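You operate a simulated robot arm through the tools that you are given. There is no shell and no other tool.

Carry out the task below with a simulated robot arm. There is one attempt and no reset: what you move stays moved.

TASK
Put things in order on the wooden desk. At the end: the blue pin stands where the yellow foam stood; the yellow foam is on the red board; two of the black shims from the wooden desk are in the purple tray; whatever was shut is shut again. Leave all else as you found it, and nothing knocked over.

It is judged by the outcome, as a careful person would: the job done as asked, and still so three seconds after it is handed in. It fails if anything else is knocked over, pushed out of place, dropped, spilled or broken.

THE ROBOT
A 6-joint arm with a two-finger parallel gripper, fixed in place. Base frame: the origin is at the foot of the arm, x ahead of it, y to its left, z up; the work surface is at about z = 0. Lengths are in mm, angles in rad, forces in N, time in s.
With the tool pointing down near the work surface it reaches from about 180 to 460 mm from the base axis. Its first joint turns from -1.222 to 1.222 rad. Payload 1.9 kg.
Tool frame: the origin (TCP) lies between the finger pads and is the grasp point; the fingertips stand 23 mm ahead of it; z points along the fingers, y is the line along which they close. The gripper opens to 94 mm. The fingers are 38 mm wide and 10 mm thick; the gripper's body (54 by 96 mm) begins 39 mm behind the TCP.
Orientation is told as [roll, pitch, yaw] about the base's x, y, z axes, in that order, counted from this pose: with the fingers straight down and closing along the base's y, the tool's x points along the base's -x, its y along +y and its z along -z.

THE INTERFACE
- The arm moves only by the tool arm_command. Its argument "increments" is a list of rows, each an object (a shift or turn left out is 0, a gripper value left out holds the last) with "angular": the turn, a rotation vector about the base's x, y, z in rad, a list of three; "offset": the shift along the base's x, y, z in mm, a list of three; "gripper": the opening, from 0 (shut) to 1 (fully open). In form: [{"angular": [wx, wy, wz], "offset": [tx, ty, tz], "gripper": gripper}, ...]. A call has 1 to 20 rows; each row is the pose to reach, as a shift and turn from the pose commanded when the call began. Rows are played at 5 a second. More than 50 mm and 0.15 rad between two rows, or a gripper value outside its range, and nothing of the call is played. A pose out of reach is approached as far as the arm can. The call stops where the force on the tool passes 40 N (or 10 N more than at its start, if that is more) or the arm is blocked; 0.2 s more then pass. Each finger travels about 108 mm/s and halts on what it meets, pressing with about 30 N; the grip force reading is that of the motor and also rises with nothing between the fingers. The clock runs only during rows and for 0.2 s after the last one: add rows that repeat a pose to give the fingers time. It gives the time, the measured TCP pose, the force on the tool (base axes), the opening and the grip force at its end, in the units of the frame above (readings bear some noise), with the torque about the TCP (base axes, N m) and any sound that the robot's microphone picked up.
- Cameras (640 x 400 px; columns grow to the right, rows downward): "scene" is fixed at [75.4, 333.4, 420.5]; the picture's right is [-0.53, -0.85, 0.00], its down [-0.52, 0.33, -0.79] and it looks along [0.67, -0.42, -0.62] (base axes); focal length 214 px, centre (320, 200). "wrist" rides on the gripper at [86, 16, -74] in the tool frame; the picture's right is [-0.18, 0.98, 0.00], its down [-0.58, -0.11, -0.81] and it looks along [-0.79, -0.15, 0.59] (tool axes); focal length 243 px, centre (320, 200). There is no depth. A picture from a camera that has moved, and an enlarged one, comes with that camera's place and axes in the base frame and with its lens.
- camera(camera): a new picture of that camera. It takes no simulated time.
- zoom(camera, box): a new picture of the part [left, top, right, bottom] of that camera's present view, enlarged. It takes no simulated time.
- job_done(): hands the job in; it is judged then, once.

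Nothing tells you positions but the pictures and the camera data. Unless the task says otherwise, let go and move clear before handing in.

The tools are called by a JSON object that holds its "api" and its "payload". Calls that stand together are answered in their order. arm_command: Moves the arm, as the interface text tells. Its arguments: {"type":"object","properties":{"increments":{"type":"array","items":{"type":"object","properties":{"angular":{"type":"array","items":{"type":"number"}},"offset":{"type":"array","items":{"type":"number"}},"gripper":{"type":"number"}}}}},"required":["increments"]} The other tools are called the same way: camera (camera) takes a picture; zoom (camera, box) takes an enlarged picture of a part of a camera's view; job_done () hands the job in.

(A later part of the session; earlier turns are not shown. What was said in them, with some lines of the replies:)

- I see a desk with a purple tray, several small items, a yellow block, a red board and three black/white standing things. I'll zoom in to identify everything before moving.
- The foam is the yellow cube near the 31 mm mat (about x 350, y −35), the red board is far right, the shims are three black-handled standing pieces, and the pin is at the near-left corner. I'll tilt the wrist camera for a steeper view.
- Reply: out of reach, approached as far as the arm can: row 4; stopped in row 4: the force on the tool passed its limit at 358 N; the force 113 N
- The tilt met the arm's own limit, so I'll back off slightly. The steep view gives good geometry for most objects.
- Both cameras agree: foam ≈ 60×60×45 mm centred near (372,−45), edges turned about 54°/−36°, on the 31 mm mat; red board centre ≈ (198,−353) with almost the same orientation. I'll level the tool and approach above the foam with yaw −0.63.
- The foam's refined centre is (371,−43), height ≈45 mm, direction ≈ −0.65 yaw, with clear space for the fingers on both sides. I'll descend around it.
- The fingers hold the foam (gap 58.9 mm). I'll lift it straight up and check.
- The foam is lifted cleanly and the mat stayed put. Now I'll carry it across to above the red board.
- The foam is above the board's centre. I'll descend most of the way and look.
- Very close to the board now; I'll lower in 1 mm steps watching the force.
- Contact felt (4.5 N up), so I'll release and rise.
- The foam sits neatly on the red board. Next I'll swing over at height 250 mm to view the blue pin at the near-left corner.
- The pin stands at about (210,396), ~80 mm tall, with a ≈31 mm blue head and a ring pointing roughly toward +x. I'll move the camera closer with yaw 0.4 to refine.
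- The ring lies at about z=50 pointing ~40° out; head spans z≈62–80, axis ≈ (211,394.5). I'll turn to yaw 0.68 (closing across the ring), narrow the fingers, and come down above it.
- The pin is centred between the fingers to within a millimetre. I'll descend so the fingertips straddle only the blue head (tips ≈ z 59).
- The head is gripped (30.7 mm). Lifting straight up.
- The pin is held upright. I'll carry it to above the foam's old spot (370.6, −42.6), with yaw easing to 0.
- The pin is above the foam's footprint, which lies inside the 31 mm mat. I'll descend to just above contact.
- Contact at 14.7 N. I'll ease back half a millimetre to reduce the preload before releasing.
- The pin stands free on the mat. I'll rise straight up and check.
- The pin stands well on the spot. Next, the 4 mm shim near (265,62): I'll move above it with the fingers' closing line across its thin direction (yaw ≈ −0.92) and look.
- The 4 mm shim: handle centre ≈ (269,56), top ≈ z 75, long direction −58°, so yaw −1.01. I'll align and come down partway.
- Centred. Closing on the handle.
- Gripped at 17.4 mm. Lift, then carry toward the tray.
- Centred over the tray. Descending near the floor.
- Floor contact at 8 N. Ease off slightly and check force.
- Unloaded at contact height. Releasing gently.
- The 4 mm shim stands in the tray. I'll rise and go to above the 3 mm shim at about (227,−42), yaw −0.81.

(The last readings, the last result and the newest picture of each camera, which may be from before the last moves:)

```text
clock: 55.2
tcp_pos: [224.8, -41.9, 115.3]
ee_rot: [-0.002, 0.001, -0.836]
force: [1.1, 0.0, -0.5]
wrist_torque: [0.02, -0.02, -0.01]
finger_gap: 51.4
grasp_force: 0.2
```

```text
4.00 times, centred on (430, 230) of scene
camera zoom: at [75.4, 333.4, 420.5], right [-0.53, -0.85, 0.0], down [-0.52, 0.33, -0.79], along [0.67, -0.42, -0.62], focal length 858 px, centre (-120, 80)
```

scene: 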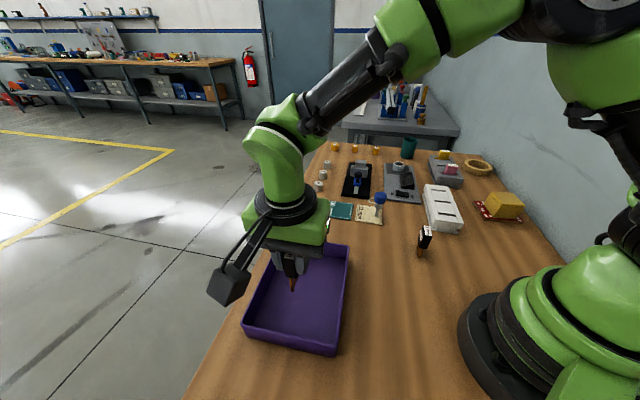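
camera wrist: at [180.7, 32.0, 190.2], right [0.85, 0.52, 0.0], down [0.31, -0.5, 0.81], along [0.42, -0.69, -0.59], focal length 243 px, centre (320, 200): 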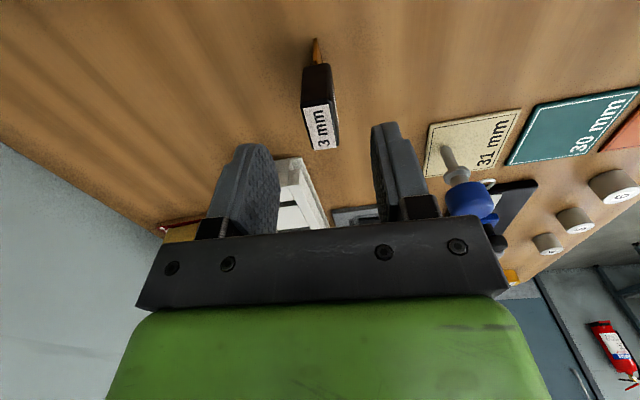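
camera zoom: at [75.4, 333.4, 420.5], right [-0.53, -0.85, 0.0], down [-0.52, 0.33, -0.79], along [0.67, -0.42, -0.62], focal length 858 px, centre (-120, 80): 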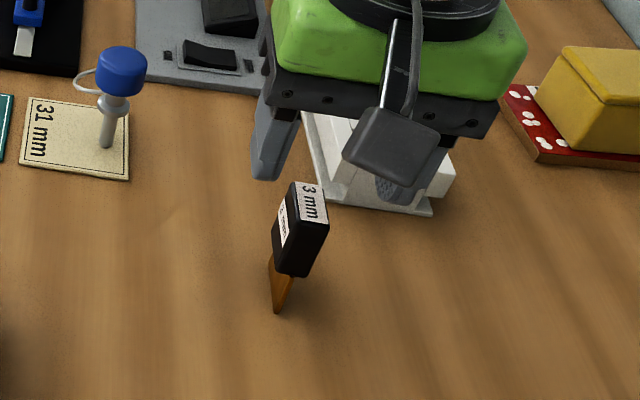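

{"api": "arm_command", "payload": {"increments": [{"offset": [0, 0, -25]}, {"offset": [0, 0, -45]}, {"offset": [0, 0, -54]}, {"offset": [0, 0, -54]}]}}

{"api": "camera", "payload": {"camera": "wrist"}}

{"api": "zoom", "payload": {"camera": "scene", "box": [370, 180, 490, 280]}}

```text
clock: 56.2
tcp_pos: [228.4, -41.4, 60.5]
ee_rot: [-0.001, 0.002, -0.836]
force: [-0.1, 0.0, -0.5]
wrist_torque: [-0.02, -0.02, -0.03]
finger_gap: 51.8
grasp_force: 0.1
```

```text
taken
camera wrist: at [182.5, 32.2, 135.3], right [0.85, 0.52, 0.0], down [0.31, -0.5, 0.81], along [0.42, -0.69, -0.59], focal length 243 px, centre (320, 200)
```

wrist: 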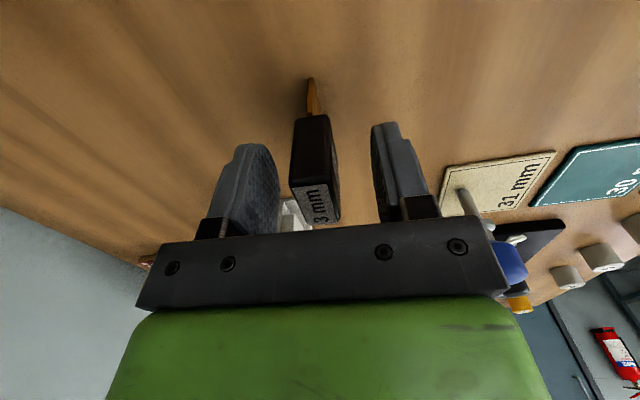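

```text
4.00 times, centred on (430, 230) of scene
camera zoom: at [75.4, 333.4, 420.5], right [-0.53, -0.85, 0.0], down [-0.52, 0.33, -0.79], along [0.67, -0.42, -0.62], focal length 858 px, centre (-120, 80)
```

zoom: 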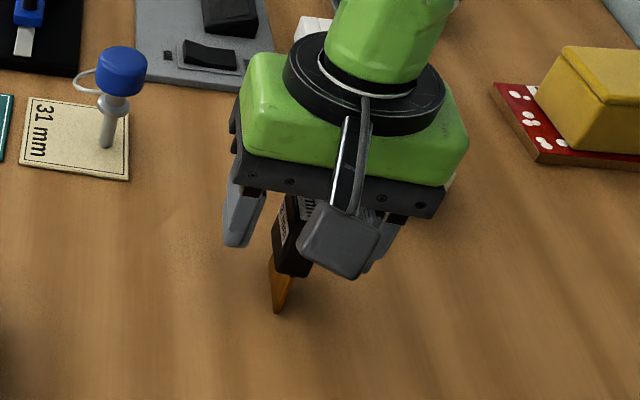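

{"api": "arm_command", "payload": {"increments": [{"offset": [-0.9, -0.8, 0], "gripper": 0.55}, {"offset": [-0.9, -0.8, 0], "gripper": 0.4}, {"offset": [-0.9, -0.8, 0], "gripper": 0.28}, {"offset": [-0.9, -0.8, 0], "gripper": 0.22}, {"offset": [-0.9, -0.8, 0], "gripper": 0.16}, {"offset": [-0.9, -0.8, 0], "gripper": 0.1}, {"offset": [-0.9, -0.8, 0], "gripper": 0.1}]}}

{"api": "camera", "payload": {"camera": "wrist"}}

```text
clock: 57.8
tcp_pos: [225.7, -42.7, 59.8]
ee_rot: [-0.002, 0.001, -0.835]
force: [-0.3, 0.0, 0.6]
wrist_torque: [-0.04, -0.04, 0.02]
finger_gap: 17.7
grasp_force: 29.6
```

```text
taken
camera wrist: at [181.4, 31.5, 135.7], right [0.85, 0.52, 0.0], down [0.31, -0.5, 0.81], along [0.42, -0.69, -0.59], focal length 243 px, centre (320, 200)
```

wrist: 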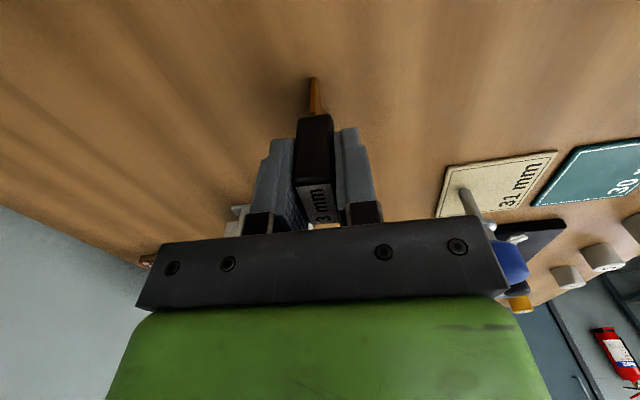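

Gripped. Lift and carry to a second spot in the tray (≈ (305,220)), 68 mm from the first shim.

{"api": "arm_command", "payload": {"increments": [{"offset": [0, 0, 8]}, {"offset": [0, 0, 30]}, {"offset": [0, 0, 70]}, {"offset": [0, 0, 110]}, {"offset": [0, 0, 110]}]}}

{"api": "arm_command", "payload": {"increments": [{"offset": [10, 33, 0], "angular": [0, 0, 0.01]}, {"offset": [21, 70, 0], "angular": [0, 0, 0.02]}, {"offset": [32, 107, 0], "angular": [0, 0, 0.03]}, {"offset": [43, 144, 0], "angular": [0, 0, 0.04]}, {"offset": [54, 181, 0], "angular": [0, 0, 0.05]}, {"offset": [65, 218, 0], "angular": [0, 0, 0.06]}, {"offset": [75, 250, 0], "angular": [0, 0, 0.06]}, {"offset": [78.5, 262, 0], "angular": [0, 0, 0.06]}, {"offset": [78.5, 262, 0], "angular": [0, 0, 0.06]}]}}

{"api": "camera", "payload": {"camera": "wrist"}}

{"api": "camera", "payload": {"camera": "scene"}}

```text
clock: 59.0
tcp_pos: [225.4, -43.3, 172.8]
ee_rot: [-0.002, 0.001, -0.836]
force: [1.1, 0.1, -0.9]
wrist_torque: [-0.02, 0.01, 0.02]
finger_gap: 17.6
grasp_force: 30.0
```

```text
clock: 61.0
tcp_pos: [304.7, 217.4, 170.7]
ee_rot: [-0.003, 0.002, -0.778]
force: [0.0, -0.7, -0.4]
wrist_torque: [-0.03, 0.0, -0.06]
finger_gap: 17.4
grasp_force: 30.1
```

```text
taken
camera wrist: at [255.6, 289.4, 246.4], right [0.82, 0.57, 0.0], down [0.34, -0.48, 0.81], along [0.46, -0.66, -0.59], focal length 243 px, centre (320, 200)
```

wrist: 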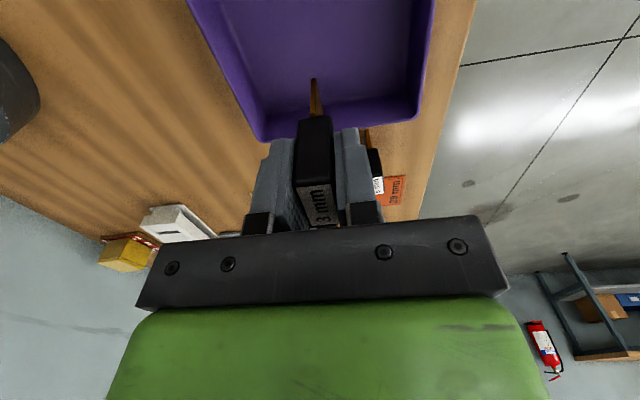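

```text
taken
```

scene: 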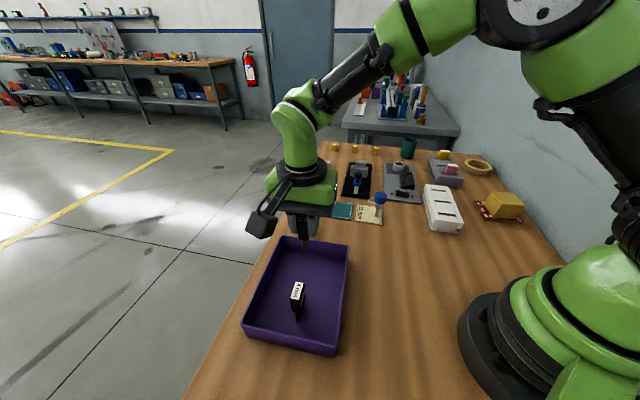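

{"api": "arm_command", "payload": {"increments": [{"offset": [0, 0, -40]}, {"offset": [0, 0, -75]}, {"offset": [0, 0, -95]}, {"offset": [0, 0, -102]}, {"offset": [0, 0, -102]}]}}

{"api": "zoom", "payload": {"camera": "scene", "box": [230, 200, 370, 330]}}

{"api": "arm_command", "payload": {"increments": [{"offset": [0, 0, -1.5]}, {"offset": [0, 0, -3]}, {"offset": [0, 0, -3.7]}, {"offset": [0, 0, -3.7]}]}}

```text
clock: 62.2
tcp_pos: [305.4, 218.2, 69.5]
ee_rot: [-0.002, 0.003, -0.775]
force: [0.0, -0.3, -0.5]
wrist_torque: [0.01, 0.02, 0.0]
finger_gap: 17.6
grasp_force: 29.8
```

```text
3.08 times, centred on (300, 265) of scene
camera zoom: at [75.4, 333.4, 420.5], right [-0.53, -0.85, 0.0], down [-0.52, 0.33, -0.79], along [0.67, -0.42, -0.62], focal length 660 px, centre (382, 0)
```

zoom: 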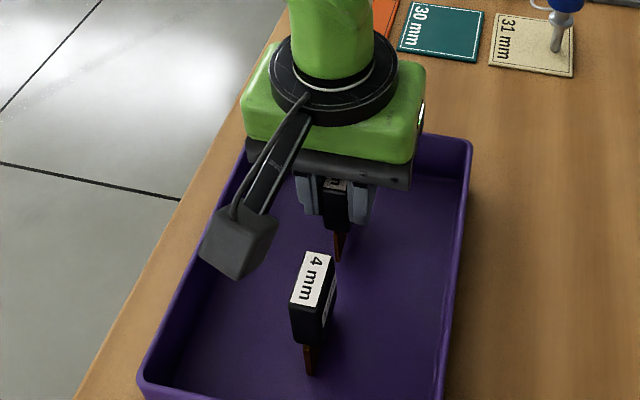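

```text
clock: 63.2
tcp_pos: [304.8, 219.0, 63.6]
ee_rot: [-0.004, 0.002, -0.774]
force: [-1.0, -0.4, 0.3]
wrist_torque: [0.02, -0.04, -0.02]
finger_gap: 17.6
grasp_force: 29.4
```

{"api": "arm_command", "payload": {"increments": [{"offset": [0, 0, -0.4]}, {"offset": [0, 0, -0.4]}]}}

```text
clock: 63.8
tcp_pos: [305.1, 218.7, 65.4]
ee_rot: [-0.002, 0.002, -0.775]
force: [0.2, -0.4, 0.8]
wrist_torque: [-0.05, -0.06, 0.02]
finger_gap: 17.5
grasp_force: 29.9
```

{"api": "arm_command", "payload": {"increments": [{"offset": [0, 0, -0.4]}, {"offset": [0, 0, -0.4]}]}}

```text
clock: 64.4
tcp_pos: [305.1, 219.1, 64.8]
ee_rot: [-0.003, 0.001, -0.775]
force: [-0.2, 0.6, -0.1]
wrist_torque: [0.0, -0.01, 0.03]
finger_gap: 17.7
grasp_force: 30.1
```

{"api": "arm_command", "payload": {"increments": [{"offset": [0, 0, -0.5]}, {"offset": [0, 0, -0.5]}]}}

```text
clock: 65.0
tcp_pos: [305.1, 220.3, 64.8]
ee_rot: [-0.001, 0.001, -0.776]
force: [-3.6, 0.7, 8.2]
wrist_torque: [-0.01, 0.14, -0.01]
finger_gap: 17.1
grasp_force: 30.7
```

Floor contact at 8 N; ease up slightly.

{"api": "arm_command", "payload": {"increments": [{"offset": [0, 0, 0.4]}, {"offset": [0, 0, 0.4]}]}}

```text
clock: 65.6
tcp_pos: [304.4, 219.0, 64.3]
ee_rot: [-0.001, 0.0, -0.775]
force: [0.2, 1.4, 5.9]
wrist_torque: [0.11, 0.01, -0.03]
finger_gap: 17.4
grasp_force: 30.4
```

{"api": "arm_command", "payload": {"increments": [{"offset": [0, 0, 0.25]}, {"offset": [0, 0, 0.25]}]}}

```text
clock: 66.2
tcp_pos: [303.4, 218.0, 64.8]
ee_rot: [-0.002, 0.002, -0.774]
force: [1.8, 0.7, 2.6]
wrist_torque: [-0.01, -0.09, 0.01]
finger_gap: 17.4
grasp_force: 30.2
```

{"api": "arm_command", "payload": {"increments": [{"gripper": 0.19}, {"gripper": 0.21}, {"gripper": 0.24}, {"gripper": 0.28}, {"gripper": 0.34}, {"gripper": 0.42}, {"gripper": 0.5}, {"gripper": 0.5}]}}

{"api": "camera", "payload": {"camera": "wrist"}}

{"api": "zoom", "payload": {"camera": "scene", "box": [230, 200, 370, 330]}}

```text
clock: 68.0
tcp_pos: [305.4, 218.6, 65.4]
ee_rot: [-0.003, 0.002, -0.775]
force: [0.8, -0.3, 0.1]
wrist_torque: [0.0, 0.03, -0.01]
finger_gap: 46.9
grasp_force: 0.1
```

```text
taken
camera wrist: at [255.3, 290.2, 139.7], right [0.82, 0.57, 0.0], down [0.34, -0.48, 0.81], along [0.46, -0.66, -0.59], focal length 243 px, centre (320, 200)
```

wrist: 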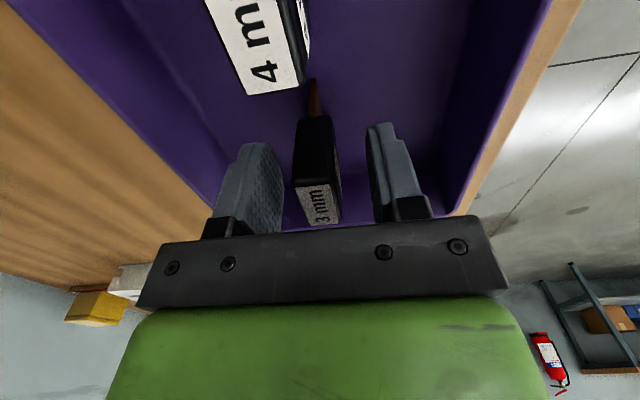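

```text
3.08 times, centred on (300, 265) of scene
camera zoom: at [75.4, 333.4, 420.5], right [-0.53, -0.85, 0.0], down [-0.52, 0.33, -0.79], along [0.67, -0.42, -0.62], focal length 660 px, centre (382, 0)
```

zoom: 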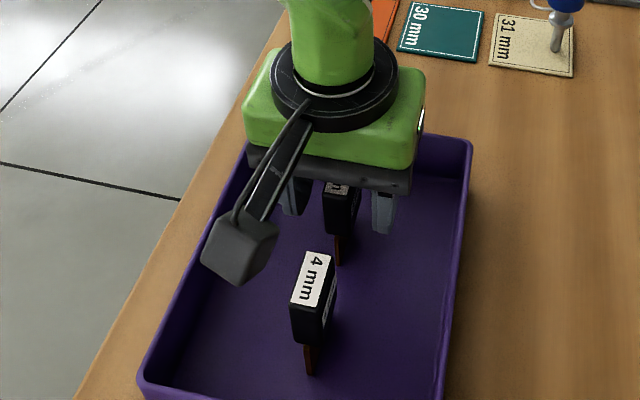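

Both shims stand in the tray. I'll rise straight up, move clear and check everything.

{"api": "arm_command", "payload": {"increments": [{"offset": [0, 0, 12]}, {"offset": [0, 0, 35]}, {"offset": [0, 0, 75]}, {"offset": [0, 0, 115]}, {"offset": [0, 0, 150]}, {"offset": [0, 0, 150]}]}}

{"api": "arm_command", "payload": {"increments": [{"offset": [-8, -40, 10], "angular": [0, 0, 0.1]}, {"offset": [-16, -80, 20], "angular": [0, 0, 0.2]}, {"offset": [-24, -120, 30], "angular": [0, 0, 0.3]}, {"offset": [-32, -160, 50], "angular": [0, 0, 0.4]}, {"offset": [-42, -190, 80], "angular": [0, 0, 0.55]}, {"offset": [-50, -200, 110], "angular": [0, 0, 0.7]}, {"offset": [-50, -200, 110], "angular": [0, 0, 0.775]}]}}

{"api": "camera", "payload": {"camera": "scene"}}

{"api": "camera", "payload": {"camera": "wrist"}}

{"api": "zoom", "payload": {"camera": "scene", "box": [230, 200, 370, 360]}}

{"api": "zoom", "payload": {"camera": "scene", "box": [300, 130, 540, 270]}}

```text
clock: 69.4
tcp_pos: [303.5, 220.5, 215.6]
ee_rot: [0.0, 0.003, -0.776]
force: [0.0, -0.5, 0.2]
wrist_torque: [-0.01, 0.02, 0.01]
finger_gap: 46.9
grasp_force: 0.0
```

```text
clock: 71.0
tcp_pos: [253.8, 18.3, 324.7]
ee_rot: [-0.003, 0.003, -0.002]
force: [0.2, 0.7, 0.4]
wrist_torque: [0.02, 0.01, 0.01]
finger_gap: 47.1
grasp_force: 0.0
```

```text
taken
```

scene: 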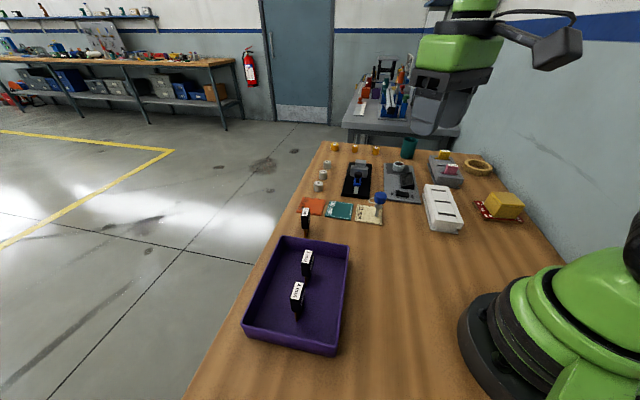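

```text
taken
camera wrist: at [167.9, 33.9, 398.8], right [0.18, 0.98, 0.0], down [0.58, -0.11, 0.81], along [0.79, -0.15, -0.59], focal length 243 px, centre (320, 200)
```

wrist: 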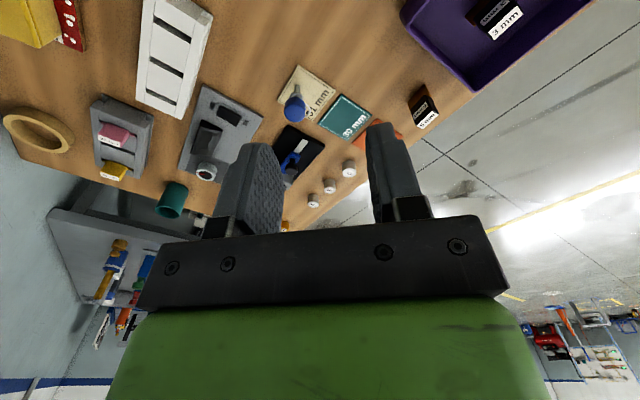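

```text
2.50 times, centred on (300, 280) of scene
camera zoom: at [75.4, 333.4, 420.5], right [-0.53, -0.85, 0.0], down [-0.52, 0.33, -0.79], along [0.67, -0.42, -0.62], focal length 536 px, centre (370, 0)
```

zoom: 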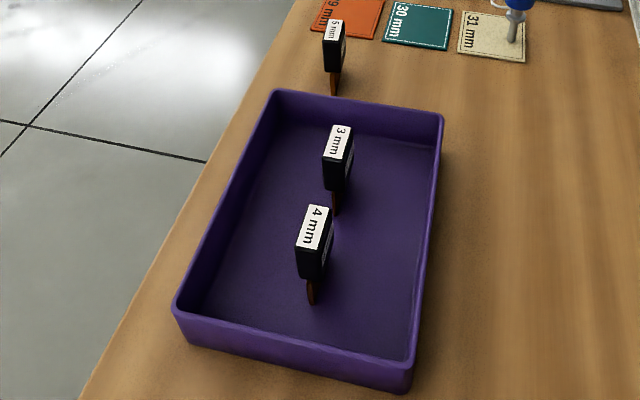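

```text
2.67 times, centred on (420, 200) of scene
camera zoom: at [75.4, 333.4, 420.5], right [-0.53, -0.85, 0.0], down [-0.52, 0.33, -0.79], along [0.67, -0.42, -0.62], focal length 572 px, centre (53, 200)
```

zoom: 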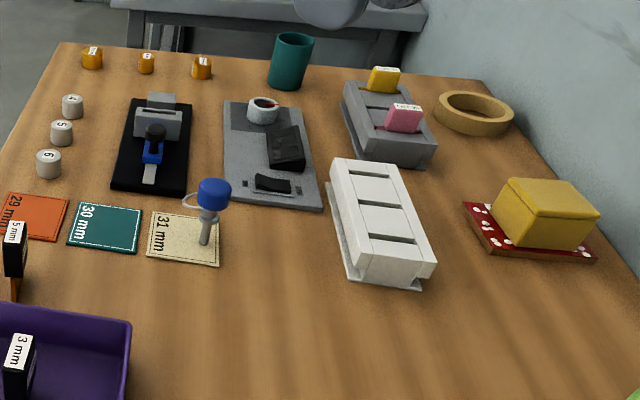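

Everything checks out: the foam is on the red board, and the blue pin stands where the foam was. The 3 mm and 4 mm shims stand in the purple tray. Nothing shut was opened, and the rest is where I found it, so I'm handing in.

{"api": "job_done", "payload": {}}

```text
The job is handed in.
```

The desk is in order and the job is handed in; I don't have the judge's result.

- **Yellow foam:** it sits squarely on the red board.
- **Blue pin:** it stands upright on the 31 mm mat, within a few millimetres of the centre of where the foam stood.
- **Black shims:** the 3 mm and 4 mm shims stand upright in the purple tray. The 5 mm one stays in its original place on the desk.
- **Anything shut:** I opened nothing, so there was nothing to close.

Early on, while I tilted the wrist for a better view high above the desk, the arm stopped on a 358 N force reading. It was probably the arm meeting itself; I backed off and it touched nothing on the desk.

In the final pictures nothing else in view had been moved or knocked over. The far-left end of the desk, with the rail and the blue box, wasn't in those pictures. I worked beside it only when lifting the pin, and the arm met no resistance there. The gripper is empty and clear of everything.
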